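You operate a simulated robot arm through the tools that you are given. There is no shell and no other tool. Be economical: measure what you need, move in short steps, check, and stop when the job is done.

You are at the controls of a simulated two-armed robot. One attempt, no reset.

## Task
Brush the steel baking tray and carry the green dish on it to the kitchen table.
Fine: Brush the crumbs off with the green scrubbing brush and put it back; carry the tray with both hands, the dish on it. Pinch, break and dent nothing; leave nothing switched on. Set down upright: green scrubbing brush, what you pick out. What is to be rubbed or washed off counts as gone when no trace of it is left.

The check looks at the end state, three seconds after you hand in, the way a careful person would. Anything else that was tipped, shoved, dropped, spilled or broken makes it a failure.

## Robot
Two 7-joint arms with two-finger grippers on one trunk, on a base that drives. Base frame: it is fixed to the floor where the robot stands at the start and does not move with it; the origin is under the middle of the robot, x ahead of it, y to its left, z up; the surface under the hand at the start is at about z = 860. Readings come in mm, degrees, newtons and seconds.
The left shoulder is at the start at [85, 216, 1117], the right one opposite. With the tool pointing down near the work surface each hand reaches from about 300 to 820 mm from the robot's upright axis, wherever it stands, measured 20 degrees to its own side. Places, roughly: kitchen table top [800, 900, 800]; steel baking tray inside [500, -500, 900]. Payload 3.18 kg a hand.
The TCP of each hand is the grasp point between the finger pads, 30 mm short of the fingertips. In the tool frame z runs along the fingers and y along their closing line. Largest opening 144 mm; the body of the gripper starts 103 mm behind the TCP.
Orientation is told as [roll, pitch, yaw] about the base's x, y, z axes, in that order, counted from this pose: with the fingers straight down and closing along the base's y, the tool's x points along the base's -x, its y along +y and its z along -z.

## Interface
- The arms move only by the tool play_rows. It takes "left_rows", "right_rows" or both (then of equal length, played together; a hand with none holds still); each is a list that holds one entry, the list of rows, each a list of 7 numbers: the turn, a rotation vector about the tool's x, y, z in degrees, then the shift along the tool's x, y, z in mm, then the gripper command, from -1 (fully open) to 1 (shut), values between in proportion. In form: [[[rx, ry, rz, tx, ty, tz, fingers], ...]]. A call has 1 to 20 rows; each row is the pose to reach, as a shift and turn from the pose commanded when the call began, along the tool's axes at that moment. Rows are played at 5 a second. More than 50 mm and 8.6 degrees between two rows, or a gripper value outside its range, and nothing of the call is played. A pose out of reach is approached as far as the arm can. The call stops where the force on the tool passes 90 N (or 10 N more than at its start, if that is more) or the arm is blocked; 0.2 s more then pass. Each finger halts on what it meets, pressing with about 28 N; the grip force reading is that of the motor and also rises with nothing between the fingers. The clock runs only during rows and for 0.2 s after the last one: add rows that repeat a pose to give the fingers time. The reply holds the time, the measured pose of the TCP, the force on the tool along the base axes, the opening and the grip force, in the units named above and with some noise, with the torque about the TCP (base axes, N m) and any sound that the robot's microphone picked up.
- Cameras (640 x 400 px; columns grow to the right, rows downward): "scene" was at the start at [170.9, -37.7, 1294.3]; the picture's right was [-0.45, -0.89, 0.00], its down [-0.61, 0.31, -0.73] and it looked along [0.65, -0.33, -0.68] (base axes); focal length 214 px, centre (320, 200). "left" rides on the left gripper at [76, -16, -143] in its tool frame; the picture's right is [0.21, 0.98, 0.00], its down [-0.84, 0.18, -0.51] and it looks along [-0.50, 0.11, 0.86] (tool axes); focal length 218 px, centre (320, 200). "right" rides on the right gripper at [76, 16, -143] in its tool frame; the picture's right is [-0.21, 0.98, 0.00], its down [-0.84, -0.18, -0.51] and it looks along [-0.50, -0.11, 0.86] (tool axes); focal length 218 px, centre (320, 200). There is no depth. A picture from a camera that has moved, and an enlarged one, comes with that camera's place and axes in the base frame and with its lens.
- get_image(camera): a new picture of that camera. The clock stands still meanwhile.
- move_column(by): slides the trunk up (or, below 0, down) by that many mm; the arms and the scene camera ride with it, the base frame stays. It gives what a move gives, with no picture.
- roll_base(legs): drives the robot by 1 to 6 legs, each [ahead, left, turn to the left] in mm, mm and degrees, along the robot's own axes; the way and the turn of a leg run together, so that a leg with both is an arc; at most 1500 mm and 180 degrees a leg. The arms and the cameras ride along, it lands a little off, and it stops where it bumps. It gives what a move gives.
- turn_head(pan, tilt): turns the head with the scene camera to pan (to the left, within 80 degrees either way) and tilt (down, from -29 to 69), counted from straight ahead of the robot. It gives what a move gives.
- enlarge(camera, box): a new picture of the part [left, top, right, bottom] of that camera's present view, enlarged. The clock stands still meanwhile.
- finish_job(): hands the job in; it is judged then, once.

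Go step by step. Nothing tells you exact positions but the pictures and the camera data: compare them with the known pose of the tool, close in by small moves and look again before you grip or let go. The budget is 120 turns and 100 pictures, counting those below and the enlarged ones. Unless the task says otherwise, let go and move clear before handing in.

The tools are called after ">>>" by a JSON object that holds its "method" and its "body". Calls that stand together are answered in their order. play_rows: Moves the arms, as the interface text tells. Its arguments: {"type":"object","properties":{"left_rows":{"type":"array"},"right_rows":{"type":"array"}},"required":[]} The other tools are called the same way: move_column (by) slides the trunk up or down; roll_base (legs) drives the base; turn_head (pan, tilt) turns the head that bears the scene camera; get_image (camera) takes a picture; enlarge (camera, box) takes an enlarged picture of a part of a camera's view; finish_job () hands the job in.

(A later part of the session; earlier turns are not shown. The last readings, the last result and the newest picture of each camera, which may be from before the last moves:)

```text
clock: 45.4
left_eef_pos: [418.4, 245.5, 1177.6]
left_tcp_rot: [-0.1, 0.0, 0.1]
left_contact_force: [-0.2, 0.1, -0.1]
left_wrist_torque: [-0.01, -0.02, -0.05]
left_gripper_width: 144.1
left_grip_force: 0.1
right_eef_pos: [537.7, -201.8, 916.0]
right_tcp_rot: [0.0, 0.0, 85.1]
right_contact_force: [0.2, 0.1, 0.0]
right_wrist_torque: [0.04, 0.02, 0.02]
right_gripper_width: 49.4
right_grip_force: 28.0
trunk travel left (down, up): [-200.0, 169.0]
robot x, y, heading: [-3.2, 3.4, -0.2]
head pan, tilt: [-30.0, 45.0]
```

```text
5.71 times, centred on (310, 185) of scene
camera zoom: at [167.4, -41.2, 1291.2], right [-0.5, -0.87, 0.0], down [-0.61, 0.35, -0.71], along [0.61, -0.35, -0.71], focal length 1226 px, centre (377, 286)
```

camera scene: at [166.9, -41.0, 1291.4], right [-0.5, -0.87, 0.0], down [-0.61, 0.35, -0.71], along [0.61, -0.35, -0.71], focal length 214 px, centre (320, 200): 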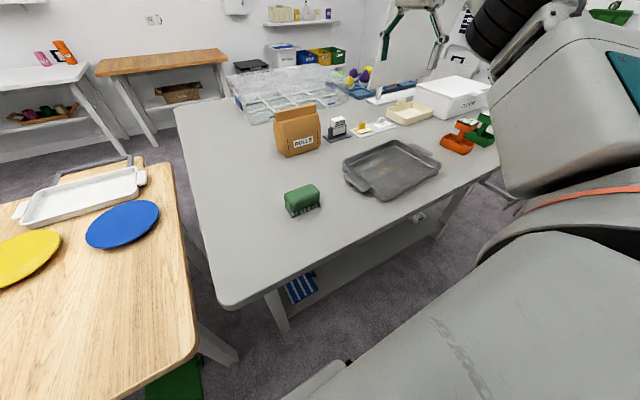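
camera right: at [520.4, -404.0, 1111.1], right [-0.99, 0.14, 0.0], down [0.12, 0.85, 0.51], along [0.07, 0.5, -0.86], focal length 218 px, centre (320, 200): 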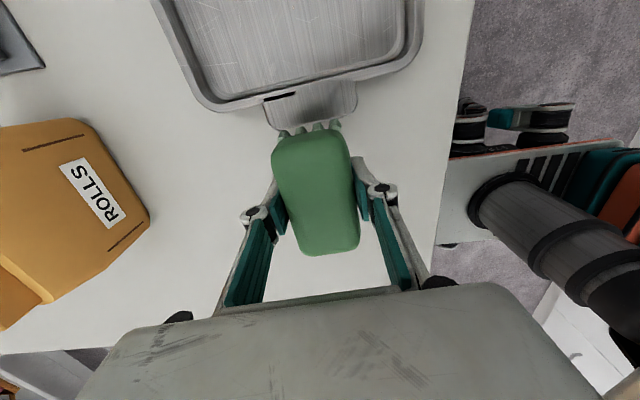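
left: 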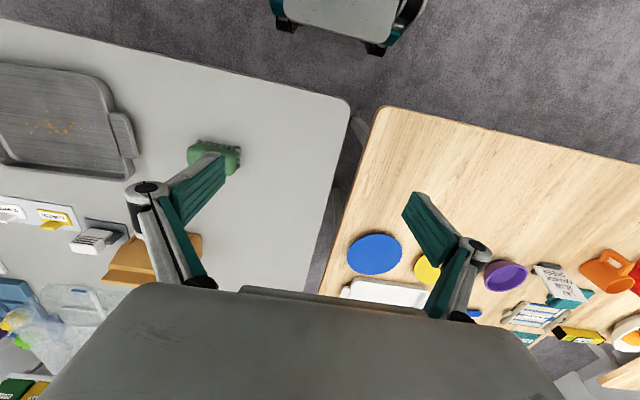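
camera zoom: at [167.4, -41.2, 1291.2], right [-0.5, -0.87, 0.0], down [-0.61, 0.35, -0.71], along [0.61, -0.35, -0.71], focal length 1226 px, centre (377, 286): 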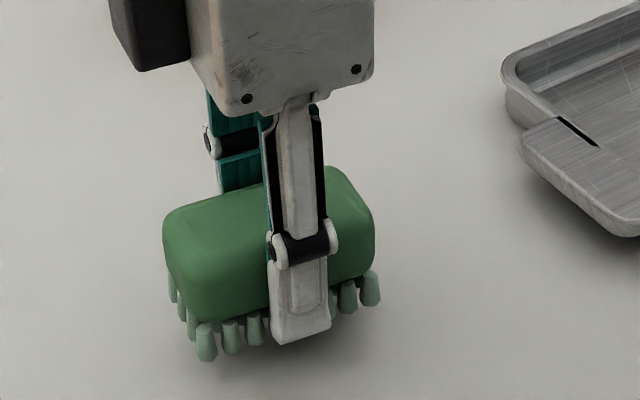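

Held, with bristles now further below the fingertips. Back over the tray at the remaining specks.

>>> {"method": "play_rows", "body": {"right_rows": [[[0, 0, 0, 0, 0, -30, 1], [0, 0, 0, 0, 0, -60, 1], [0, 0, -2, 30, -3, -60, 1], [0, 0, -4, 65, -6, -60, 1], [0, 0, -6, 100, -9, -60, 1], [0, 0, -8, 140, -12, -60, 1], [0, 0, -9, 180, -15, -60, 1], [0, 0, -9, 220, -18, -60, 1], [0, 0, -9, 255, -20, -60, 1], [0, 0, -9, 276, -21, -60, 1], [0, 0, -9, 276, -21, -30, 1], [0, 0, -9, 276, -21, -5, 1], [0, 0, -9, 276, -21, 8, 1], [0, 0, -9, 276, -21, 8, 1]]]}}

>>> {"method": "play_rows", "body": {"right_rows": [[[0, 0, 0, 0, 0, 2, 1], [0, 0, 0, 0, 0, 3, 1], [0, 0, 0, 0, 0, 3, 1]]]}}

>>> {"method": "play_rows", "body": {"right_rows": [[[0, 0, 0, 0, 0, 2, 1], [0, 0, 0, 0, 0, 2, 1]]]}}

```text
clock: 48.4
left_eef_pos: [419.4, 245.1, 1176.5]
left_tcp_rot: [-0.1, 0.0, 0.1]
left_contact_force: [0.3, 0.1, 0.7]
left_wrist_torque: [0.0, 0.01, -0.01]
left_gripper_width: 144.0
left_grip_force: 0.1
right_eef_pos: [535.7, -479.1, 907.7]
right_tcp_rot: [-0.1, 0.1, 94.0]
right_contact_force: [-0.5, 0.7, -0.6]
right_wrist_torque: [-0.03, 0.01, 0.0]
right_gripper_width: 49.2
right_grip_force: 28.1
trunk travel left (down, up): [-200.0, 169.0]
robot x, y, heading: [-2.7, 1.1, 0.2]
head pan, tilt: [-30.0, 45.0]
```

```text
clock: 49.2
left_eef_pos: [417.9, 245.8, 1176.2]
left_tcp_rot: [0.0, 0.0, 0.1]
left_contact_force: [0.2, 0.4, -0.5]
left_wrist_torque: [0.01, -0.02, 0.0]
left_gripper_width: 144.2
left_grip_force: 0.2
right_eef_pos: [534.0, -479.4, 906.5]
right_tcp_rot: [0.0, 0.0, 94.1]
right_contact_force: [-2.1, 0.3, -0.5]
right_wrist_torque: [0.01, 0.02, 0.01]
right_gripper_width: 48.9
right_grip_force: 27.9
trunk travel left (down, up): [-200.0, 169.0]
robot x, y, heading: [-1.8, -2.3, 0.1]
head pan, tilt: [-30.0, 45.0]
```

```text
clock: 49.8
left_eef_pos: [419.0, 245.6, 1177.9]
left_tcp_rot: [-0.1, 0.1, 0.1]
left_contact_force: [0.0, -0.2, 0.1]
left_wrist_torque: [-0.03, -0.03, -0.04]
left_gripper_width: 143.7
left_grip_force: 0.0
right_eef_pos: [534.9, -478.7, 905.2]
right_tcp_rot: [0.0, 0.1, 94.1]
right_contact_force: [-0.2, 0.1, -0.8]
right_wrist_torque: [0.01, -0.01, 0.0]
right_gripper_width: 49.1
right_grip_force: 28.3
trunk travel left (down, up): [-200.0, 169.0]
robot x, y, heading: [2.5, -2.1, -0.0]
head pan, tilt: [-30.0, 45.0]
```

>>> {"method": "play_rows", "body": {"right_rows": [[[0, 0, 0, 0, 0, 1.5, 1], [0, 0, 0, 0, 0, 1.5, 1]]]}}

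>>> {"method": "play_rows", "body": {"right_rows": [[[0, 0, 0, 0, 0, 1, 1], [0, 0, 0, 0, 0, 1, 1]]]}}

```text
clock: 50.4
left_eef_pos: [418.4, 245.2, 1177.9]
left_tcp_rot: [-0.1, 0.0, 0.2]
left_contact_force: [0.6, -0.1, -0.7]
left_wrist_torque: [0.0, 0.01, -0.01]
left_gripper_width: 144.0
left_grip_force: 0.1
right_eef_pos: [535.3, -477.6, 902.2]
right_tcp_rot: [0.0, 0.0, 94.1]
right_contact_force: [-0.3, 0.7, 0.4]
right_wrist_torque: [-0.02, 0.01, 0.02]
right_gripper_width: 49.3
right_grip_force: 28.2
trunk travel left (down, up): [-200.0, 169.0]
robot x, y, heading: [-1.1, 2.6, -0.1]
head pan, tilt: [-30.0, 45.0]
```

```text
clock: 51.0
left_eef_pos: [418.3, 244.3, 1177.7]
left_tcp_rot: [-0.1, 0.0, 0.2]
left_contact_force: [0.2, -0.2, 0.3]
left_wrist_torque: [0.02, 0.01, 0.0]
left_gripper_width: 144.4
left_grip_force: 0.1
right_eef_pos: [536.2, -478.1, 902.1]
right_tcp_rot: [-0.1, 0.0, 94.0]
right_contact_force: [-1.9, 0.1, 0.1]
right_wrist_torque: [-0.01, 0.02, 0.01]
right_gripper_width: 48.9
right_grip_force: 28.2
trunk travel left (down, up): [-200.0, 169.0]
robot x, y, heading: [-0.4, -1.9, -0.5]
head pan, tilt: [-30.0, 45.0]
```

>>> {"method": "play_rows", "body": {"right_rows": [[[0, 0, 0, 0, 0, 1, 1], [0, 0, 0, 0, 8, 2, 1], [0, 0, 0, 0, 16, 2, 1], [0, 0, 0, 0, 28, 2, 1], [0, 0, 0, 0, 12, 2, 1], [0, 0, 0, 0, 0, 2, 1], [0, 0, 0, 0, 0, 2, 1]]]}}

```text
clock: 52.6
left_eef_pos: [417.7, 245.9, 1178.2]
left_tcp_rot: [-0.1, -0.1, 0.1]
left_contact_force: [0.4, 0.1, -0.4]
left_wrist_torque: [0.03, 0.0, 0.0]
left_gripper_width: 143.8
left_grip_force: 0.0
right_eef_pos: [532.6, -476.6, 900.2]
right_tcp_rot: [-0.1, 0.0, 94.1]
right_contact_force: [-7.8, 0.4, 19.8]
right_wrist_torque: [0.04, 0.27, 0.02]
right_gripper_width: 49.4
right_grip_force: 27.8
trunk travel left (down, up): [-200.0, 169.0]
robot x, y, heading: [-0.9, -1.7, 0.1]
head pan, tilt: [-30.0, 45.0]
```

Good contact, a bit firm; I ease off slightly and sweep the whole patch.

>>> {"method": "play_rows", "body": {"right_rows": [[[0, 0, 0, 0, -12, -0.8, 1], [0, 0, 0, 0, -26, -0.8, 1], [0, 0, 0, 0, -40, -0.8, 1], [0, 0, 0, 0, -26, -0.8, 1], [0, 0, 0, 0, -12, -0.8, 1], [0, 0, 0, 0, 4, -0.8, 1], [0, 0, 0, 0, 18, -0.8, 1], [0, 0, 0, 0, 28, -0.8, 1], [0, 0, 0, 18, 28, -0.8, 1], [0, 0, 0, 38, 28, -0.8, 1], [0, 0, 0, 58, 24, -0.8, 1], [0, 0, 0, 70, 22, -0.8, 1], [0, 0, 0, 70, 8, -0.8, 1], [0, 0, 0, 70, -8, -0.8, 1], [0, 0, 0, 70, -24, -0.8, 1], [0, 0, 0, 70, -38, -0.8, 1], [0, 0, 0, 50, -38, -0.8, 1], [0, 0, 0, 30, -20, -0.8, 1], [0, 0, 0, 20, 0, -0.8, 1]]]}}

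>>> {"method": "play_rows", "body": {"right_rows": [[[0, 0, 0, 0, 0, -30, 1], [0, 0, 0, 0, 0, -70, 1], [0, 0, 0, -40, 0, -70, 1], [0, 0, 0, -80, 0, -70, 1], [0, 0, 0, -120, 0, -70, 1], [0, 0, 0, -160, 0, -70, 1], [0, 0, 0, -200, 0, -70, 1], [0, 0, 0, -240, -10, -70, 1], [0, 0, 0, -240, -10, -70, 1]]]}}

>>> {"method": "enlarge", "body": {"camera": "scene", "box": [340, 120, 460, 210]}}

```text
clock: 56.6
left_eef_pos: [418.3, 245.3, 1177.3]
left_tcp_rot: [-0.1, 0.0, 0.1]
left_contact_force: [-0.3, 0.2, -0.2]
left_wrist_torque: [0.0, 0.0, 0.02]
left_gripper_width: 143.9
left_grip_force: 0.1
right_eef_pos: [538.0, -498.3, 900.4]
right_tcp_rot: [0.1, 0.0, 94.1]
right_contact_force: [-0.3, 0.6, 5.3]
right_wrist_torque: [-0.26, -0.19, -0.01]
right_gripper_width: 49.3
right_grip_force: 28.0
trunk travel left (down, up): [-200.0, 169.0]
robot x, y, heading: [-0.4, -0.3, 0.3]
head pan, tilt: [-30.0, 45.0]
```

```text
clock: 58.6
left_eef_pos: [418.4, 244.2, 1178.1]
left_tcp_rot: [-0.1, 0.0, 0.1]
left_contact_force: [-0.3, 0.1, -0.3]
left_wrist_torque: [0.01, -0.04, 0.03]
left_gripper_width: 144.1
left_grip_force: 0.0
right_eef_pos: [527.9, -253.2, 974.6]
right_tcp_rot: [0.0, -0.1, 94.2]
right_contact_force: [-0.1, 0.8, -0.5]
right_wrist_torque: [0.02, 0.02, 0.01]
right_gripper_width: 49.1
right_grip_force: 28.0
trunk travel left (down, up): [-200.0, 169.0]
robot x, y, heading: [2.1, -2.5, -0.0]
head pan, tilt: [-30.0, 45.0]
```

```text
4.44 times, centred on (400, 165) of scene
camera zoom: at [166.6, -41.6, 1291.5], right [-0.5, -0.87, 0.0], down [-0.61, 0.35, -0.71], along [0.61, -0.35, -0.71], focal length 953 px, centre (-36, 356)
```

zoom: 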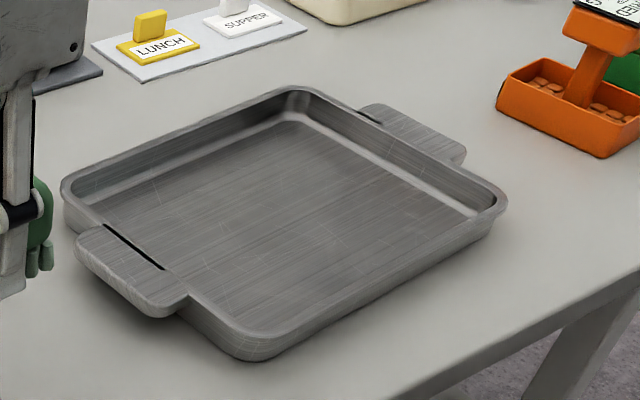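

>>> {"method": "enlarge", "body": {"camera": "scene", "box": [355, 140, 435, 195]}}

```text
7.27 times, centred on (395, 168) of scene
camera zoom: at [166.6, -41.6, 1291.5], right [-0.5, -0.87, 0.0], down [-0.61, 0.35, -0.71], along [0.61, -0.35, -0.71], focal length 1560 px, centre (-226, 436)
```

zoom: 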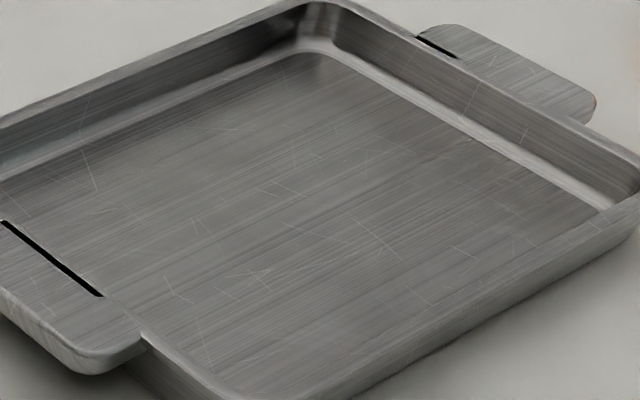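

The tray is clean. Now I put the brush back at its place.

>>> {"method": "play_rows", "body": {"right_rows": [[[0, 0, 3, -20, -5, 0, 1], [0, 0, 6, -40, -10, 0, 1], [0, 0, 9, -51, -14, 0, 1], [0, 0, 9, -51, -14, 40, 1], [0, 0, 9, -51, -14, 65, 1], [0, 0, 9, -51, -14, 75, 1], [0, 0, 9, -51, -14, 75, 1]]]}}

>>> {"method": "play_rows", "body": {"right_rows": [[[0, 0, 0, 0, 0, 1.5, 1], [0, 0, 0, 0, 0, 1.5, 1]]]}}

>>> {"method": "play_rows", "body": {"right_rows": [[[0, 0, 0, 0, 0, 1, 1], [0, 0, 0, 0, 0, 1, 1]]]}}

```text
clock: 60.2
left_eef_pos: [417.6, 244.6, 1176.9]
left_tcp_rot: [-0.1, 0.0, 0.1]
left_contact_force: [-0.3, -0.4, -0.6]
left_wrist_torque: [-0.01, 0.01, -0.01]
left_gripper_width: 144.0
left_grip_force: 0.1
right_eef_pos: [540.3, -204.0, 897.2]
right_tcp_rot: [-0.1, 0.0, 85.2]
right_contact_force: [0.3, -0.8, -0.7]
right_wrist_torque: [-0.02, -0.02, 0.02]
right_gripper_width: 49.1
right_grip_force: 28.0
trunk travel left (down, up): [-200.0, 169.0]
robot x, y, heading: [-3.1, -3.8, -0.2]
head pan, tilt: [-30.0, 45.0]
```

```text
clock: 60.8
left_eef_pos: [419.3, 245.4, 1177.7]
left_tcp_rot: [-0.1, 0.0, 0.1]
left_contact_force: [0.2, -0.4, 0.1]
left_wrist_torque: [0.02, 0.02, -0.01]
left_gripper_width: 144.2
left_grip_force: 0.1
right_eef_pos: [541.0, -205.1, 896.1]
right_tcp_rot: [-0.1, 0.0, 85.2]
right_contact_force: [-0.1, 0.9, 5.1]
right_wrist_torque: [-0.26, -0.04, -0.03]
right_gripper_width: 49.4
right_grip_force: 27.8
trunk travel left (down, up): [-200.0, 169.0]
robot x, y, heading: [2.0, -2.5, 0.1]
head pan, tilt: [-30.0, 45.0]
```

```text
clock: 61.4
left_eef_pos: [418.3, 246.2, 1177.0]
left_tcp_rot: [-0.1, -0.1, 0.1]
left_contact_force: [0.2, -0.5, 0.2]
left_wrist_torque: [0.0, 0.01, 0.0]
left_gripper_width: 144.1
left_grip_force: 0.1
right_eef_pos: [540.0, -203.5, 895.2]
right_tcp_rot: [-0.2, -0.1, 85.2]
right_contact_force: [1.7, -1.8, 17.4]
right_wrist_torque: [-0.43, 0.02, 0.02]
right_gripper_width: 49.3
right_grip_force: 28.5
trunk travel left (down, up): [-200.0, 169.0]
robot x, y, heading: [2.9, 3.4, -0.4]
head pan, tilt: [-30.0, 45.0]
```

Firmly down. I ease, open slowly, rise and look.

>>> {"method": "play_rows", "body": {"right_rows": [[[0, 0, 0, 0, 0, -1.5, 1], [0, 0, 0, 0, 0, -1.5, 0.4], [0, 0, 0, 0, 0, -1.5, 0.1], [0, 0, 0, 0, 0, -1.5, -0.2], [0, 0, 0, 0, 0, -20, -0.4], [0, 0, 0, 0, 0, -60, -0.6], [0, 0, 0, 0, 0, -110, -1], [0, 0, 0, 0, 0, -150, -1], [0, 0, 0, 0, 0, -150, -1]]]}}

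>>> {"method": "enlarge", "body": {"camera": "scene", "box": [270, 150, 350, 220]}}

```text
clock: 63.4
left_eef_pos: [419.3, 244.2, 1176.3]
left_tcp_rot: [0.1, 0.1, 0.1]
left_contact_force: [0.0, 1.3, 0.0]
left_wrist_torque: [0.0, -0.01, -0.04]
left_gripper_width: 143.9
left_grip_force: 0.1
right_eef_pos: [542.9, -207.3, 1040.2]
right_tcp_rot: [0.1, 0.0, 85.1]
right_contact_force: [-0.5, 0.4, -0.5]
right_wrist_torque: [0.02, 0.02, 0.01]
right_gripper_width: 143.8
right_grip_force: 0.1
trunk travel left (down, up): [-200.0, 169.0]
robot x, y, heading: [-2.9, -3.4, -0.3]
head pan, tilt: [-30.0, 45.0]
```

```text
5.71 times, centred on (310, 185) of scene
camera zoom: at [167.6, -41.3, 1291.1], right [-0.5, -0.87, 0.0], down [-0.61, 0.35, -0.71], along [0.61, -0.35, -0.71], focal length 1226 px, centre (377, 286)
```

zoom: 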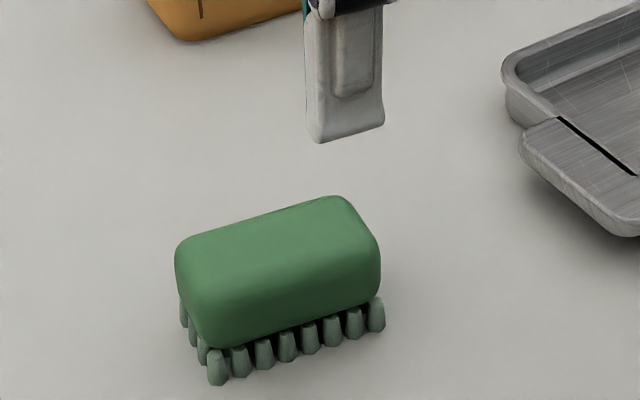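

Brush stands back home. The green dish is at about [520,-940], out of reach, so I must drive right; first I look at the floor there.

>>> {"method": "turn_head", "body": {"pan": -75, "tilt": 45}}

>>> {"method": "get_image", "body": {"camera": "scene"}}

```text
clock: 64.5
left_eef_pos: [419.5, 244.2, 1177.2]
left_tcp_rot: [-0.2, 0.1, 0.1]
left_contact_force: [0.0, 0.2, 0.2]
left_wrist_torque: [0.02, -0.03, 0.0]
left_gripper_width: 144.0
left_grip_force: 0.1
right_eef_pos: [541.1, -207.1, 1040.1]
right_tcp_rot: [0.0, 0.0, 85.2]
right_contact_force: [-0.4, 0.1, -0.1]
right_wrist_torque: [0.01, 0.02, -0.02]
right_gripper_width: 143.9
right_grip_force: 0.0
trunk travel left (down, up): [-200.0, 169.0]
robot x, y, heading: [4.7, -0.0, 0.2]
head pan, tilt: [-75.0, 45.0]
```

```text
68 pictures are left
camera scene: at [117.8, -79.0, 1291.3], right [-0.97, -0.26, 0.0], down [-0.18, 0.68, -0.71], along [0.18, -0.68, -0.71], focal length 214 px, centre (320, 200)
```

scene: 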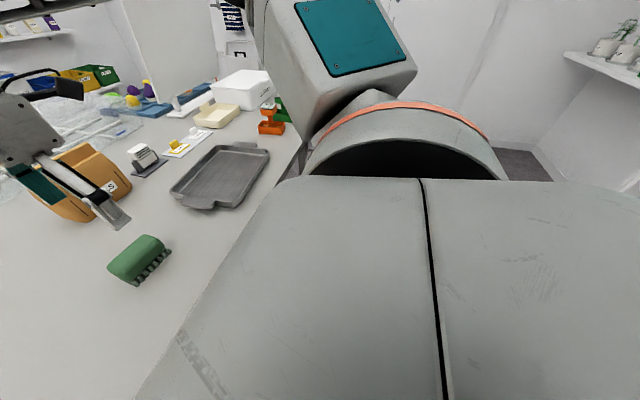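

The way along the counter edge looks free (an orange item stands beyond y≈-1170). I drive 500 mm right.

>>> {"method": "roll_base", "body": {"legs": [[0, -500, 0]]}}

>>> {"method": "turn_head", "body": {"pan": -25, "tilt": 48}}

>>> {"method": "get_image", "body": {"camera": "scene"}}

>>> {"method": "get_image", "body": {"camera": "right"}}

```text
clock: 69.4
left_eef_pos: [420.8, -260.7, 1176.6]
left_tcp_rot: [0.1, -0.1, -0.4]
left_contact_force: [-0.3, 0.0, 0.0]
left_wrist_torque: [-0.01, 0.03, 0.0]
left_gripper_width: 144.0
left_grip_force: 0.1
right_eef_pos: [537.8, -713.1, 1040.4]
right_tcp_rot: [0.0, 0.0, 84.7]
right_contact_force: [0.1, 0.5, -0.8]
right_wrist_torque: [0.03, 0.0, -0.03]
right_gripper_width: 144.1
right_grip_force: 0.1
trunk travel left (down, up): [-200.0, 169.0]
robot x, y, heading: [-0.2, -500.2, -0.5]
head pan, tilt: [-75.0, 45.0]
```

```text
clock: 70.6
left_eef_pos: [418.6, -260.3, 1176.4]
left_tcp_rot: [0.0, 0.0, -0.4]
left_contact_force: [1.2, -0.4, -0.5]
left_wrist_torque: [-0.01, -0.01, -0.03]
left_gripper_width: 143.9
left_grip_force: 0.0
right_eef_pos: [537.5, -713.4, 1040.5]
right_tcp_rot: [0.0, 0.0, 84.7]
right_contact_force: [0.1, 0.2, -0.4]
right_wrist_torque: [0.0, -0.01, 0.0]
right_gripper_width: 144.0
right_grip_force: 0.0
trunk travel left (down, up): [-200.0, 169.0]
robot x, y, heading: [-4.5, -503.3, -0.0]
head pan, tilt: [-25.0, 48.0]
```

```text
67 pictures are left
camera scene: at [165.9, -537.5, 1287.1], right [-0.43, -0.9, 0.0], down [-0.67, 0.32, -0.67], along [0.6, -0.29, -0.74], focal length 214 px, centre (320, 200)
```

scene: 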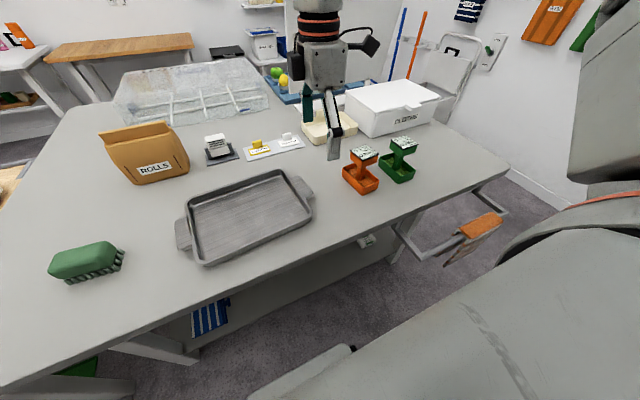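

```text
66 pictures are left
camera right: at [515.1, -786.2, 1181.0], right [-0.95, 0.3, 0.0], down [0.26, 0.82, 0.51], along [0.15, 0.48, -0.86], focal length 218 px, centre (320, 200)
```

right: 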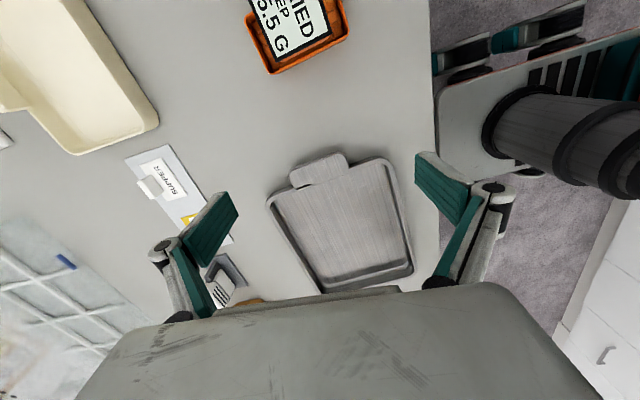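

>>> {"method": "enlarge", "body": {"camera": "scene", "box": [325, 120, 435, 205]}}

>>> {"method": "enlarge", "body": {"camera": "scene", "box": [160, 150, 330, 275]}}

```text
4.71 times, centred on (380, 162) of scene
camera zoom: at [165.9, -537.5, 1287.1], right [-0.43, -0.9, 0.0], down [-0.67, 0.32, -0.67], along [0.6, -0.29, -0.74], focal length 1009 px, centre (38, 376)
```

zoom: 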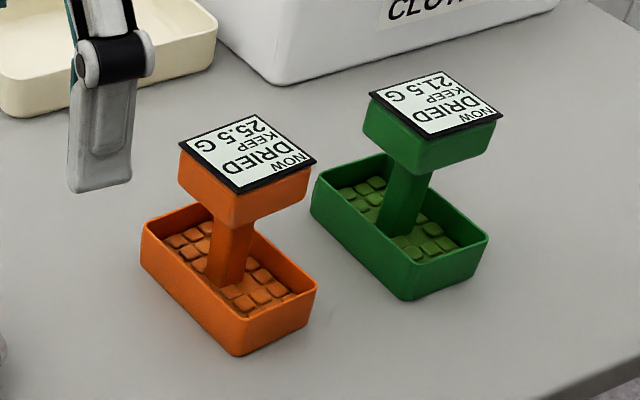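

```text
3.20 times, centred on (245, 212) of scene
camera zoom: at [165.9, -537.5, 1287.1], right [-0.43, -0.9, 0.0], down [-0.67, 0.32, -0.67], along [0.6, -0.29, -0.74], focal length 686 px, centre (560, 160)
```

zoom: 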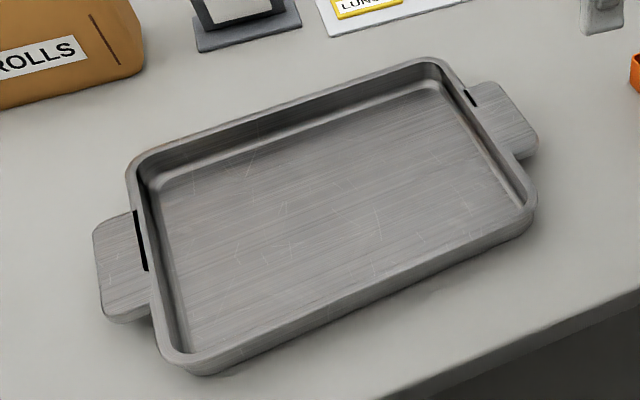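

Green dish's head block is about 52×52 centred at [521,-963], top z≈962, base aligned with x/y. I move the right hand above it.

>>> {"method": "play_rows", "body": {"right_rows": [[[0, 0, -1, 40, -1, 0, -1], [0, 0, -2, 80, -2, 0, -1], [0, 0, -3, 120, -3, 0, -1], [0, 0, -4, 160, -4, 0, -1], [0, 0, -5, 200, -5, 0, -0.6], [0, 0, -5.3, 235, -6, 0, -0.4], [0, 0, -5.3, 250, -6, 0, -0.4], [0, 0, -5.3, 250, -6, 0, -0.4]]]}}

>>> {"method": "get_image", "body": {"camera": "right"}}

>>> {"method": "enlarge", "body": {"camera": "scene", "box": [325, 100, 455, 205]}}

```text
clock: 72.4
left_eef_pos: [419.5, -259.6, 1176.5]
left_tcp_rot: [-0.1, 0.0, -0.4]
left_contact_force: [-0.5, -0.7, 0.2]
left_wrist_torque: [-0.01, -0.02, 0.0]
left_gripper_width: 144.1
left_grip_force: 0.0
right_eef_pos: [522.0, -964.6, 1038.8]
right_tcp_rot: [0.1, 0.0, 90.0]
right_contact_force: [0.6, -0.4, 1.4]
right_wrist_torque: [0.03, 0.02, 0.02]
right_gripper_width: 100.5
right_grip_force: 0.1
trunk travel left (down, up): [-200.0, 169.0]
robot x, y, heading: [-0.7, -504.1, -0.5]
head pan, tilt: [-25.0, 48.0]
```

```text
63 pictures are left
camera right: at [505.8, -1038.8, 1180.8], right [-0.98, 0.21, 0.0], down [0.18, 0.84, 0.51], along [0.11, 0.5, -0.86], focal length 218 px, centre (320, 200)
```

right: 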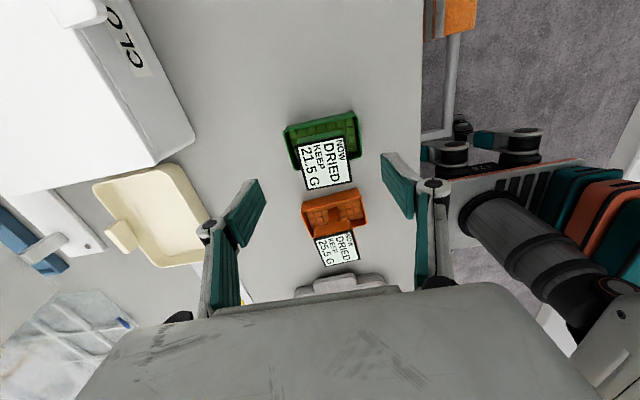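

```text
3.81 times, centred on (390, 152) of scene
camera zoom: at [166.1, -537.4, 1287.1], right [-0.43, -0.9, 0.0], down [-0.67, 0.32, -0.67], along [0.6, -0.29, -0.74], focal length 817 px, centre (53, 381)
```

zoom: 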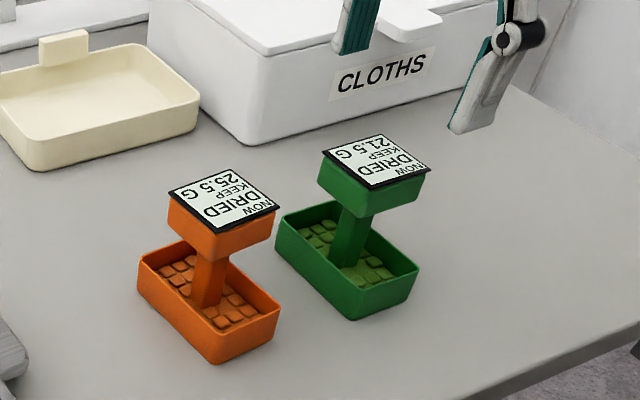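

Label centre by both views ≈ [519,-957], top z≈965. I descend beside the head block.

>>> {"method": "play_rows", "body": {"right_rows": [[[0, 0, 0, -4, 2, 20, -0.4], [0, 0, 0, -7, 3, 45, -0.4], [0, 0, 0, -7, 3, 70, -0.4], [0, 0, 0, -7, 3, 90, -0.4], [0, 0, 0, -7, 3, 90, -0.4]]]}}

>>> {"method": "get_image", "body": {"camera": "right"}}

>>> {"method": "enlarge", "body": {"camera": "scene", "box": [345, 110, 445, 195]}}

```text
clock: 73.6
left_eef_pos: [418.5, -260.5, 1176.5]
left_tcp_rot: [-0.1, 0.0, -0.4]
left_contact_force: [0.3, -0.7, -0.1]
left_wrist_torque: [0.03, -0.03, -0.01]
left_gripper_width: 144.1
left_grip_force: 0.2
right_eef_pos: [518.3, -957.4, 950.9]
right_tcp_rot: [0.0, 0.0, 90.0]
right_contact_force: [-0.5, 0.4, 0.3]
right_wrist_torque: [-0.03, 0.02, 0.01]
right_gripper_width: 100.8
right_grip_force: 0.1
trunk travel left (down, up): [-200.0, 169.0]
robot x, y, heading: [-1.0, -502.2, -0.5]
head pan, tilt: [-25.0, 48.0]
```

```text
61 pictures are left
camera right: at [503.0, -1032.1, 1091.2], right [-0.98, 0.21, 0.0], down [0.18, 0.84, 0.51], along [0.11, 0.5, -0.86], focal length 218 px, centre (320, 200)
```

right: 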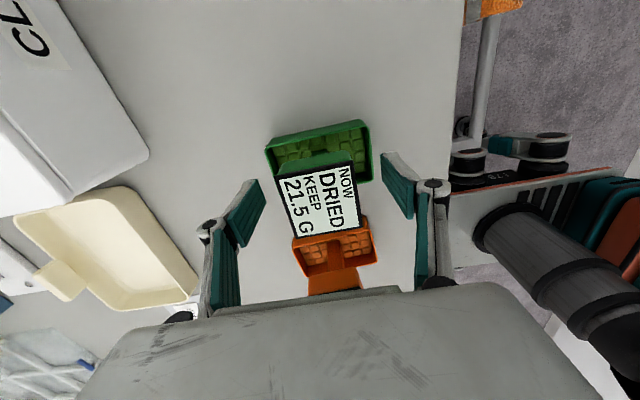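

```text
4.71 times, centred on (395, 152) of scene
camera zoom: at [165.7, -537.3, 1287.2], right [-0.43, -0.9, 0.0], down [-0.67, 0.32, -0.67], along [0.6, -0.29, -0.74], focal length 1009 px, centre (-33, 424)
```

zoom: 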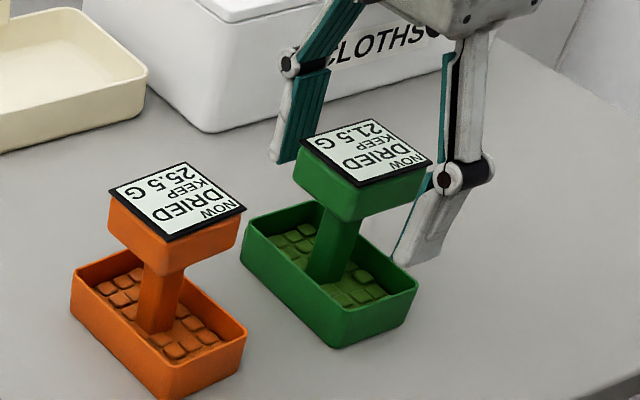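

Centred. I lower 4 mm more and close gently on the head block, then lift a little.

>>> {"method": "play_rows", "body": {"right_rows": [[[0, 0, 0, 0, 0, 4, -0.2], [0, 0, 0, 0, 0, 4, 0], [0, 0, 0, 0, 0, 4, 0.15], [0, 0, 0, 0, 0, 4, 0.3], [0, 0, 0, 0, 0, 4, 0.5], [0, 0, 0, 0, 0, 4, 0.7], [0, 0, 0, 0, 0, 4, 0.7]]]}}

>>> {"method": "play_rows", "body": {"right_rows": [[[0, 0, 0, 0, 0, -3, 0.7], [0, 0, 0, 0, 0, -8, 0.7], [0, 0, 0, 0, 0, -15, 0.7], [0, 0, 0, 0, 0, -20, 0.7], [0, 0, 0, 0, 0, -20, 0.7]]]}}

>>> {"method": "enlarge", "body": {"camera": "scene", "box": [345, 110, 445, 195]}}

```text
clock: 75.2
left_eef_pos: [419.6, -259.1, 1177.1]
left_tcp_rot: [-0.1, 0.0, -0.4]
left_contact_force: [-0.7, 0.3, 1.1]
left_wrist_torque: [0.0, -0.03, -0.04]
left_gripper_width: 144.1
left_grip_force: 0.0
right_eef_pos: [518.9, -955.9, 946.0]
right_tcp_rot: [-0.1, 0.0, 90.0]
right_contact_force: [-0.3, 0.8, 0.4]
right_wrist_torque: [0.01, 0.01, -0.01]
right_gripper_width: 50.0
right_grip_force: 28.3
trunk travel left (down, up): [-200.0, 169.0]
robot x, y, heading: [-2.3, -500.1, -0.4]
head pan, tilt: [-25.0, 48.0]
```

```text
clock: 76.4
left_eef_pos: [418.3, -261.5, 1176.8]
left_tcp_rot: [0.0, 0.0, -0.4]
left_contact_force: [0.5, 0.2, 0.1]
left_wrist_torque: [-0.02, 0.02, 0.01]
left_gripper_width: 144.1
left_grip_force: 0.1
right_eef_pos: [519.8, -955.3, 965.4]
right_tcp_rot: [0.0, 0.0, 90.0]
right_contact_force: [-1.0, 0.5, -1.3]
right_wrist_torque: [-0.02, 0.03, -0.03]
right_gripper_width: 50.5
right_grip_force: 27.8
trunk travel left (down, up): [-200.0, 169.0]
robot x, y, heading: [-2.1, -502.2, -0.5]
head pan, tilt: [-25.0, 48.0]
```

```text
4.71 times, centred on (395, 152) of scene
camera zoom: at [166.1, -537.5, 1287.1], right [-0.43, -0.9, 0.0], down [-0.67, 0.32, -0.67], along [0.6, -0.29, -0.74], focal length 1009 px, centre (-33, 424)
```

zoom: 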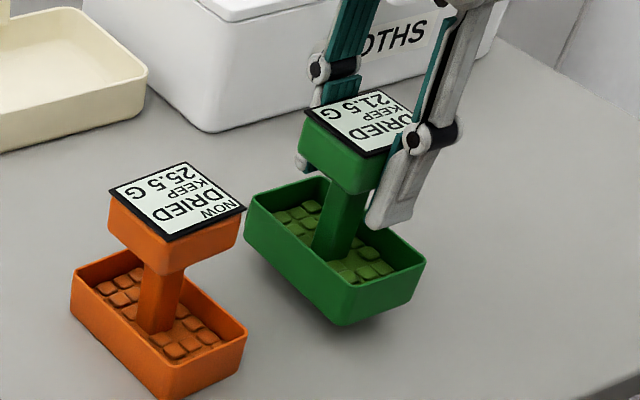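

Held upright. I lift above the orange dish's height and carry it over the tray centre.

>>> {"method": "play_rows", "body": {"right_rows": [[[0, 0, 0, 0, 0, -25, 0.7], [0, 0, 0, 0, 0, -55, 0.7], [0, 0, 0, 0, 0, -85, 0.7], [0, 0, 0, 0, 0, -110, 0.7], [0, 0, 0, 0, 0, -115, 0.7], [0, 0, 0, -20, -1, -115, 0.7], [0, 0, 0, -50, -3, -115, 0.7], [0, 0, 0, -80, -5, -115, 0.7], [0, 0, 0, -110, -7, -115, 0.7], [0, 0, 0, -140, -9, -115, 0.7], [0, 0, 0, -170, -11, -115, 0.7], [0, 0, 0, -200, -13, -115, 0.7], [0, 0, 0, -230, -15, -115, 0.7], [0, 0, 0, -260, -17, -115, 0.7], [0, 0, 0, -290, -19, -115, 0.7], [0, 0, 0, -320, -21, -115, 0.7], [0, 0, 0, -350, -23, -115, 0.7], [0, 0, 0, -380, -25, -115, 0.7], [0, 0, 0, -405, -26, -115, 0.7], [0, 0, 0, -420, -26, -115, 0.7]]]}}

>>> {"method": "get_image", "body": {"camera": "scene"}}

```text
clock: 80.6
left_eef_pos: [419.8, -260.0, 1176.8]
left_tcp_rot: [-0.1, -0.1, -0.4]
left_contact_force: [-0.3, 0.1, -0.6]
left_wrist_torque: [0.0, -0.01, -0.02]
left_gripper_width: 144.0
left_grip_force: 0.0
right_eef_pos: [510.2, -669.1, 1067.6]
right_tcp_rot: [0.0, 0.1, 90.0]
right_contact_force: [-0.6, -0.6, -1.9]
right_wrist_torque: [-0.04, 0.02, 0.0]
right_gripper_width: 50.2
right_grip_force: 28.6
right hand out of reach, approached as far as the arm can: row 15, 16, 17, 18, 19, 20
trunk travel left (down, up): [-200.0, 169.0]
robot x, y, heading: [-0.5, -502.8, -0.6]
head pan, tilt: [-25.0, 48.0]
```

```text
58 pictures are left
camera scene: at [166.0, -537.3, 1287.1], right [-0.43, -0.9, 0.0], down [-0.67, 0.32, -0.67], along [0.6, -0.29, -0.74], focal length 214 px, centre (320, 200)
```

scene: 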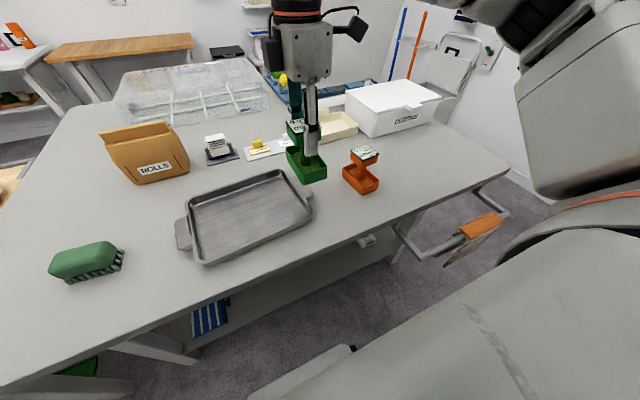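

The arm's inner reach ends at this height; the way is past the orange dish, so I lower to z≈1010 and go on toward the tray centre.

>>> {"method": "play_rows", "body": {"right_rows": [[[0, 0, 0, 0, 0, 20, 0.7], [0, 0, 0, 0, 0, 40, 0.7], [0, 0, 0, 0, 0, 55, 0.7], [0, 0, 0, -15, -8, 55, 0.7], [0, 0, 0, -35, -16, 55, 0.7], [0, 0, 0, -60, -24, 55, 0.7], [0, 0, 0, -85, -32, 55, 0.7], [0, 0, 0, -110, -35, 55, 0.7], [0, 0, 0, -130, -35, 55, 0.7], [0, 0, 0, -130, -35, 55, 0.7]]]}}

```text
clock: 82.8
left_eef_pos: [419.7, -260.4, 1177.7]
left_tcp_rot: [0.0, 0.1, -0.3]
left_contact_force: [0.8, -0.2, 0.2]
left_wrist_torque: [0.05, 0.02, 0.01]
left_gripper_width: 144.0
left_grip_force: 0.1
right_eef_pos: [490.3, -650.3, 1014.1]
right_tcp_rot: [0.2, -0.2, 89.9]
right_contact_force: [-0.5, 1.2, -1.8]
right_wrist_torque: [0.01, 0.01, -0.01]
right_gripper_width: 50.5
right_grip_force: 28.3
right hand out of reach, approached as far as the arm can: row 4, 5, 6, 7, 8, 9, 10
trunk travel left (down, up): [-200.0, 169.0]
robot x, y, heading: [-3.1, -503.3, -0.4]
head pan, tilt: [-25.0, 48.0]
```

>>> {"method": "play_rows", "body": {"right_rows": [[[0, 0, 0, 15, -8, 0, 0.7], [0, 0, 0, 30, -20, 0, 0.7], [0, 0, 0, 40, -32, 0, 0.7], [0, 0, 0, 50, -44, 0, 0.7], [0, 0, 0, 55, -54, 0, 0.7], [0, 0, 0, 55, -54, 0, 0.7]]]}}

```text
clock: 84.2
left_eef_pos: [418.0, -259.8, 1176.9]
left_tcp_rot: [-0.2, 0.0, -0.4]
left_contact_force: [0.1, -0.2, -0.5]
left_wrist_torque: [0.01, -0.02, 0.01]
left_gripper_width: 144.3
left_grip_force: 0.1
right_eef_pos: [536.6, -699.1, 1017.7]
right_tcp_rot: [0.0, 0.0, 90.0]
right_contact_force: [-0.7, 0.1, -2.1]
right_wrist_torque: [-0.02, -0.01, -0.02]
right_gripper_width: 50.0
right_grip_force: 28.1
trunk travel left (down, up): [-200.0, 169.0]
robot x, y, heading: [-0.0, -505.6, -0.4]
head pan, tilt: [-25.0, 48.0]
```

Now I drive the base 170 mm left so the dish comes over the tray.

>>> {"method": "roll_base", "body": {"legs": [[0, 170, 0]]}}

>>> {"method": "get_image", "body": {"camera": "scene"}}

>>> {"method": "get_image", "body": {"camera": "right"}}

```text
clock: 86.3
left_eef_pos: [422.2, -93.4, 1177.3]
left_tcp_rot: [-0.1, 0.0, -0.6]
left_contact_force: [1.0, -0.8, 0.7]
left_wrist_torque: [-0.02, 0.02, -0.02]
left_gripper_width: 143.8
left_grip_force: 0.0
right_eef_pos: [538.9, -532.3, 1017.8]
right_tcp_rot: [0.0, 0.0, 89.6]
right_contact_force: [0.0, -0.5, -1.8]
right_wrist_torque: [-0.02, 0.03, 0.0]
right_gripper_width: 50.1
right_grip_force: 28.0
trunk travel left (down, up): [-200.0, 169.0]
robot x, y, heading: [-1.1, -333.6, -0.6]
head pan, tilt: [-25.0, 48.0]
```

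```text
57 pictures are left
camera scene: at [167.6, -369.0, 1287.1], right [-0.43, -0.9, 0.0], down [-0.67, 0.32, -0.67], along [0.6, -0.29, -0.74], focal length 214 px, centre (320, 200)
```

scene: 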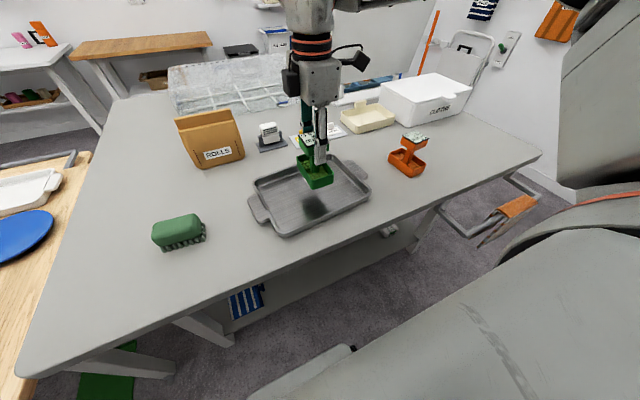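

```text
56 pictures are left
camera right: at [521.3, -608.0, 1159.0], right [-0.98, 0.21, 0.0], down [0.18, 0.84, 0.51], along [0.11, 0.5, -0.86], focal length 218 px, centre (320, 200)
```

right: 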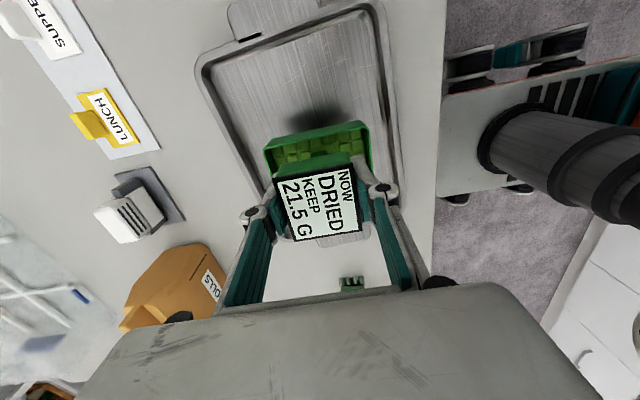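

Dish is over the tray's middle. I lower it carefully to the tray floor.

>>> {"method": "play_rows", "body": {"right_rows": [[[0, 0, -2, -3, -4, 0, 0.7], [0, 0, -4, -3, -6, 15, 0.7], [0, 0, -4, -3, -6, 35, 0.7], [0, 0, -4, -3, -6, 50, 0.7], [0, 0, -4, -3, -6, 58, 0.7], [0, 0, -4, -3, -6, 58, 0.7]]]}}

>>> {"method": "play_rows", "body": {"right_rows": [[[0, 0, 0, 0, 0, 1.5, 0.7], [0, 0, 0, 0, 0, 3, 0.7], [0, 0, 0, 0, 0, 3, 0.7]]]}}

>>> {"method": "play_rows", "body": {"right_rows": [[[0, 0, 0, 0, 0, 1.5, 0.7], [0, 0, 0, 0, 0, 1.5, 0.7]]]}}

>>> {"method": "play_rows", "body": {"right_rows": [[[0, 0, 0, 0, 0, 1, 0.7], [0, 0, 0, 0, 0, 1, 0.7]]]}}

```text
clock: 87.7
left_eef_pos: [421.1, -94.0, 1176.9]
left_tcp_rot: [-0.1, 0.0, -0.6]
left_contact_force: [0.3, -0.1, 0.5]
left_wrist_torque: [0.01, -0.03, -0.06]
left_gripper_width: 144.2
left_grip_force: 0.1
right_eef_pos: [543.6, -530.4, 960.1]
right_tcp_rot: [0.0, 0.0, 93.9]
right_contact_force: [-0.2, -0.7, -1.3]
right_wrist_torque: [0.0, -0.01, 0.02]
right_gripper_width: 50.0
right_grip_force: 28.0
trunk travel left (down, up): [-200.0, 169.0]
robot x, y, heading: [-2.4, -338.2, -0.5]
head pan, tilt: [-25.0, 48.0]
```

```text
clock: 88.5
left_eef_pos: [421.7, -93.9, 1177.3]
left_tcp_rot: [-0.1, 0.0, -0.6]
left_contact_force: [0.3, 0.1, 1.2]
left_wrist_torque: [0.03, 0.04, 0.0]
left_gripper_width: 143.9
left_grip_force: 0.1
right_eef_pos: [543.9, -528.5, 957.3]
right_tcp_rot: [0.0, 0.0, 93.6]
right_contact_force: [-0.2, 0.6, -1.7]
right_wrist_torque: [0.01, -0.02, -0.02]
right_gripper_width: 49.9
right_grip_force: 28.7
trunk travel left (down, up): [-200.0, 169.0]
robot x, y, heading: [-1.9, -334.0, -0.7]
head pan, tilt: [-25.0, 48.0]
```

```text
clock: 89.1
left_eef_pos: [423.3, -93.6, 1177.0]
left_tcp_rot: [0.0, 0.1, -0.7]
left_contact_force: [-0.2, -0.2, 0.6]
left_wrist_torque: [0.01, 0.02, 0.0]
left_gripper_width: 144.2
left_grip_force: 0.1
right_eef_pos: [544.1, -528.1, 956.5]
right_tcp_rot: [0.0, -0.1, 93.7]
right_contact_force: [0.4, 1.3, -1.7]
right_wrist_torque: [-0.02, 0.03, 0.03]
right_gripper_width: 50.2
right_grip_force: 28.4
trunk travel left (down, up): [-200.0, 169.0]
robot x, y, heading: [-0.3, -331.3, -0.8]
head pan, tilt: [-25.0, 48.0]
```

```text
clock: 89.7
left_eef_pos: [421.7, -93.2, 1177.1]
left_tcp_rot: [0.1, 0.1, -0.7]
left_contact_force: [0.6, -0.4, 0.2]
left_wrist_torque: [0.01, -0.02, -0.01]
left_gripper_width: 144.0
left_grip_force: 0.1
right_eef_pos: [542.9, -528.7, 954.7]
right_tcp_rot: [-0.2, 0.1, 93.8]
right_contact_force: [0.5, 0.6, -1.7]
right_wrist_torque: [0.0, 0.04, -0.02]
right_gripper_width: 50.3
right_grip_force: 28.2
trunk travel left (down, up): [-200.0, 169.0]
robot x, y, heading: [0.3, -331.3, -0.7]
head pan, tilt: [-25.0, 48.0]
```

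>>> {"method": "play_rows", "body": {"right_rows": [[[0, 0, 0, 0, 0, 1, 0.7], [0, 0, 0, 0, 0, 1, 0.7]]]}}

>>> {"method": "play_rows", "body": {"right_rows": [[[0, 0, 0, 0, 0, 1, 0.7], [0, 0, 0, 0, 0, 1, 0.7]]]}}

>>> {"method": "play_rows", "body": {"right_rows": [[[0, 0, 0, 0, 0, 0.8, 0.7], [0, 0, 0, 0, 0, 0.8, 0.7]]]}}

```text
clock: 90.3
left_eef_pos: [420.5, -94.0, 1177.7]
left_tcp_rot: [0.0, 0.0, -0.6]
left_contact_force: [0.1, 0.6, 0.5]
left_wrist_torque: [0.03, 0.02, -0.02]
left_gripper_width: 143.9
left_grip_force: 0.1
right_eef_pos: [544.0, -530.1, 952.4]
right_tcp_rot: [0.0, 0.0, 93.7]
right_contact_force: [0.6, 0.1, -1.5]
right_wrist_torque: [0.02, 0.0, 0.0]
right_gripper_width: 50.4
right_grip_force: 27.7
trunk travel left (down, up): [-200.0, 169.0]
robot x, y, heading: [-3.1, -329.1, -0.7]
head pan, tilt: [-25.0, 48.0]
```

```text
clock: 90.9
left_eef_pos: [421.9, -93.8, 1177.4]
left_tcp_rot: [0.0, 0.0, -0.5]
left_contact_force: [-0.3, -0.2, 0.0]
left_wrist_torque: [-0.02, -0.01, 0.0]
left_gripper_width: 144.0
left_grip_force: 0.0
right_eef_pos: [544.7, -529.8, 952.2]
right_tcp_rot: [-0.1, 0.1, 93.8]
right_contact_force: [-0.7, 0.7, -0.8]
right_wrist_torque: [-0.01, 0.0, -0.03]
right_gripper_width: 50.3
right_grip_force: 28.0
trunk travel left (down, up): [-200.0, 169.0]
robot x, y, heading: [-4.8, -332.4, -0.9]
head pan, tilt: [-25.0, 48.0]
```

```text
clock: 91.5
left_eef_pos: [421.9, -93.1, 1177.8]
left_tcp_rot: [0.0, 0.0, -0.6]
left_contact_force: [-0.4, 0.2, -0.5]
left_wrist_torque: [0.06, 0.0, 0.03]
left_gripper_width: 144.0
left_grip_force: 0.1
right_eef_pos: [542.7, -529.4, 951.3]
right_tcp_rot: [0.0, 0.1, 93.7]
right_contact_force: [1.3, -0.7, 0.9]
right_wrist_torque: [0.06, 0.04, -0.05]
right_gripper_width: 49.9
right_grip_force: 27.8
trunk travel left (down, up): [-200.0, 169.0]
robot x, y, heading: [1.9, -334.9, -0.4]
head pan, tilt: [-25.0, 48.0]
```

Contact just felt. I open slowly and rise.

>>> {"method": "play_rows", "body": {"right_rows": [[[0, 0, 0, 0, 0, 0.3, 0.5], [0, 0, 0, 0, 0, 0.3, 0.3], [0, 0, 0, 0, 0, 0.3, 0.1], [0, 0, 0, 0, 0, 0.3, -0.3], [0, 0, 0, 0, 0, 0.3, -0.4], [0, 0, 0, 0, 0, -15, -0.4], [0, 0, 0, 0, 0, -50, -0.4], [0, 0, 0, 0, 0, -90, -0.4], [0, 0, 0, 0, 0, -120, -0.4], [0, 0, 0, 0, 0, -120, -0.4]]]}}

>>> {"method": "enlarge", "body": {"camera": "scene", "box": [230, 110, 390, 240]}}

>>> {"method": "get_image", "body": {"camera": "right"}}

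```text
clock: 93.7
left_eef_pos: [422.0, -92.9, 1176.6]
left_tcp_rot: [0.0, 0.0, -0.6]
left_contact_force: [0.8, -0.3, 0.2]
left_wrist_torque: [-0.01, 0.01, -0.03]
left_gripper_width: 144.0
left_grip_force: 0.0
right_eef_pos: [542.0, -529.4, 1072.0]
right_tcp_rot: [0.0, -0.1, 93.7]
right_contact_force: [0.4, 0.3, 0.4]
right_wrist_torque: [0.01, -0.02, -0.01]
right_gripper_width: 100.9
right_grip_force: 0.0
trunk travel left (down, up): [-200.0, 169.0]
robot x, y, heading: [-1.4, -333.3, -0.8]
head pan, tilt: [-25.0, 48.0]
```

```text
3.08 times, centred on (310, 175) of scene
camera zoom: at [167.7, -369.4, 1287.0], right [-0.43, -0.9, 0.0], down [-0.67, 0.32, -0.67], along [0.6, -0.29, -0.74], focal length 660 px, centre (351, 277)
```

zoom: 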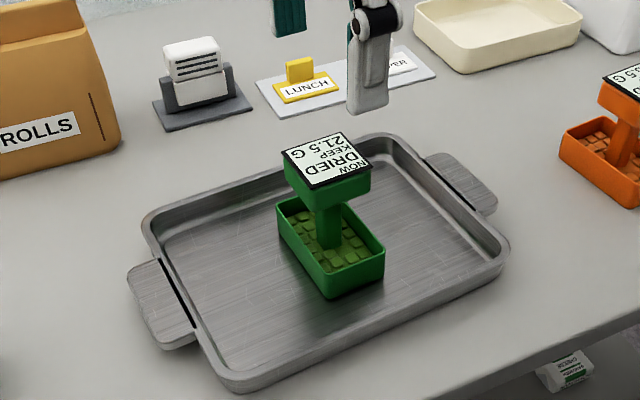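

```text
54 pictures are left
camera right: at [530.7, -606.0, 1212.7], right [-0.99, 0.14, 0.0], down [0.12, 0.85, 0.51], along [0.07, 0.5, -0.86], focal length 218 px, centre (320, 200)
```

right: 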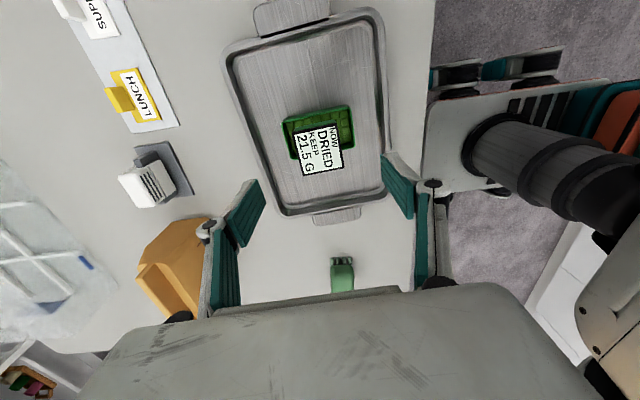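

The dish stands upright in the tray. For the two-hand carry I will pinch each handle tab across its long way (along x): left tab ≈[539,-381], right tab ≈[557,-672], z≈880. I centre the robot on the tray and raise the trunk for better inner reach.

>>> {"method": "roll_base", "body": {"legs": [[0, -195, 0.6]]}}

>>> {"method": "move_column", "body": {"by": 100}}

```text
clock: 96.0
left_eef_pos: [415.6, -284.5, 1177.4]
left_tcp_rot: [-0.1, -0.1, 0.1]
left_contact_force: [-0.6, -0.5, -1.0]
left_wrist_torque: [0.02, 0.03, 0.01]
left_gripper_width: 144.1
left_grip_force: 0.1
right_eef_pos: [542.8, -718.6, 1071.4]
right_tcp_rot: [-0.1, 0.1, 94.4]
right_contact_force: [0.3, -0.3, 0.3]
right_wrist_torque: [0.0, 0.01, 0.02]
right_gripper_width: 100.8
right_grip_force: 0.0
trunk travel left (down, up): [-200.0, 169.0]
robot x, y, heading: [-1.2, -527.0, -0.0]
head pan, tilt: [-25.0, 48.0]
```

```text
clock: 97.4
left_eef_pos: [417.8, -282.7, 1277.7]
left_tcp_rot: [0.0, 0.1, 0.1]
left_contact_force: [-0.1, -0.2, 0.2]
left_wrist_torque: [-0.01, -0.01, -0.02]
left_gripper_width: 144.1
left_grip_force: 0.1
right_eef_pos: [532.2, -718.9, 1199.7]
right_tcp_rot: [-3.0, 0.1, 94.2]
right_contact_force: [-0.3, -0.1, -0.8]
right_wrist_torque: [-0.01, -0.02, 0.05]
right_gripper_width: 101.0
right_grip_force: 0.0
trunk travel left (down, up): [-300.0, 69.0]
robot x, y, heading: [-3.9, -528.6, 0.2]
head pan, tilt: [-25.0, 48.0]
```

>>> {"method": "play_rows", "body": {"left_rows": [[[0, 0, 0, -8, 15, 40, -1], [0, 0, 0, -16, 30, 80, -1], [0, 0, 0, -24, 45, 120, -1], [0, 0, 0, -32, 60, 160, -1], [0, 0, 0, -40, 75, 200, -1], [0, 0, 8, -40, 80, 220, -1], [0, 0, 16, -40, 80, 220, -1], [0, 0, 24, -40, 80, 220, -1], [0, 0, 32, -40, 80, 220, -1], [0, 0, 40, -40, 80, 220, -1], [0, 0, 48, -40, 80, 220, -1], [0, 0, 56, -40, 80, 220, -1], [0, 0, 64, -40, 80, 220, -1], [0, 0, 72, -40, 80, 220, -1], [0, 0, 80, -40, 80, 220, -1], [0, 0, 86.5, -40, 80, 220, -1], [0, 0, 86.5, -40, 80, 220, -1]]]}}

```text
clock: 101.0
left_eef_pos: [330.1, -338.0, 930.5]
left_tcp_rot: [3.0, -0.3, -83.9]
left_contact_force: [0.1, 0.1, 0.6]
left_wrist_torque: [-0.04, 0.01, 0.0]
left_gripper_width: 144.1
left_grip_force: 0.1
left hand out of reach, approached as far as the arm can: row 8, 9, 10, 11, 12, 13, 14, 15, 16, 17
right_eef_pos: [532.8, -719.7, 1199.0]
right_tcp_rot: [-3.1, 0.1, 94.3]
right_contact_force: [0.5, -0.5, 0.2]
right_wrist_torque: [-0.03, 0.01, -0.02]
right_gripper_width: 101.0
right_grip_force: 0.1
trunk travel left (down, up): [-300.0, 69.0]
robot x, y, heading: [-1.7, -529.9, -0.1]
head pan, tilt: [-25.0, 48.0]
```

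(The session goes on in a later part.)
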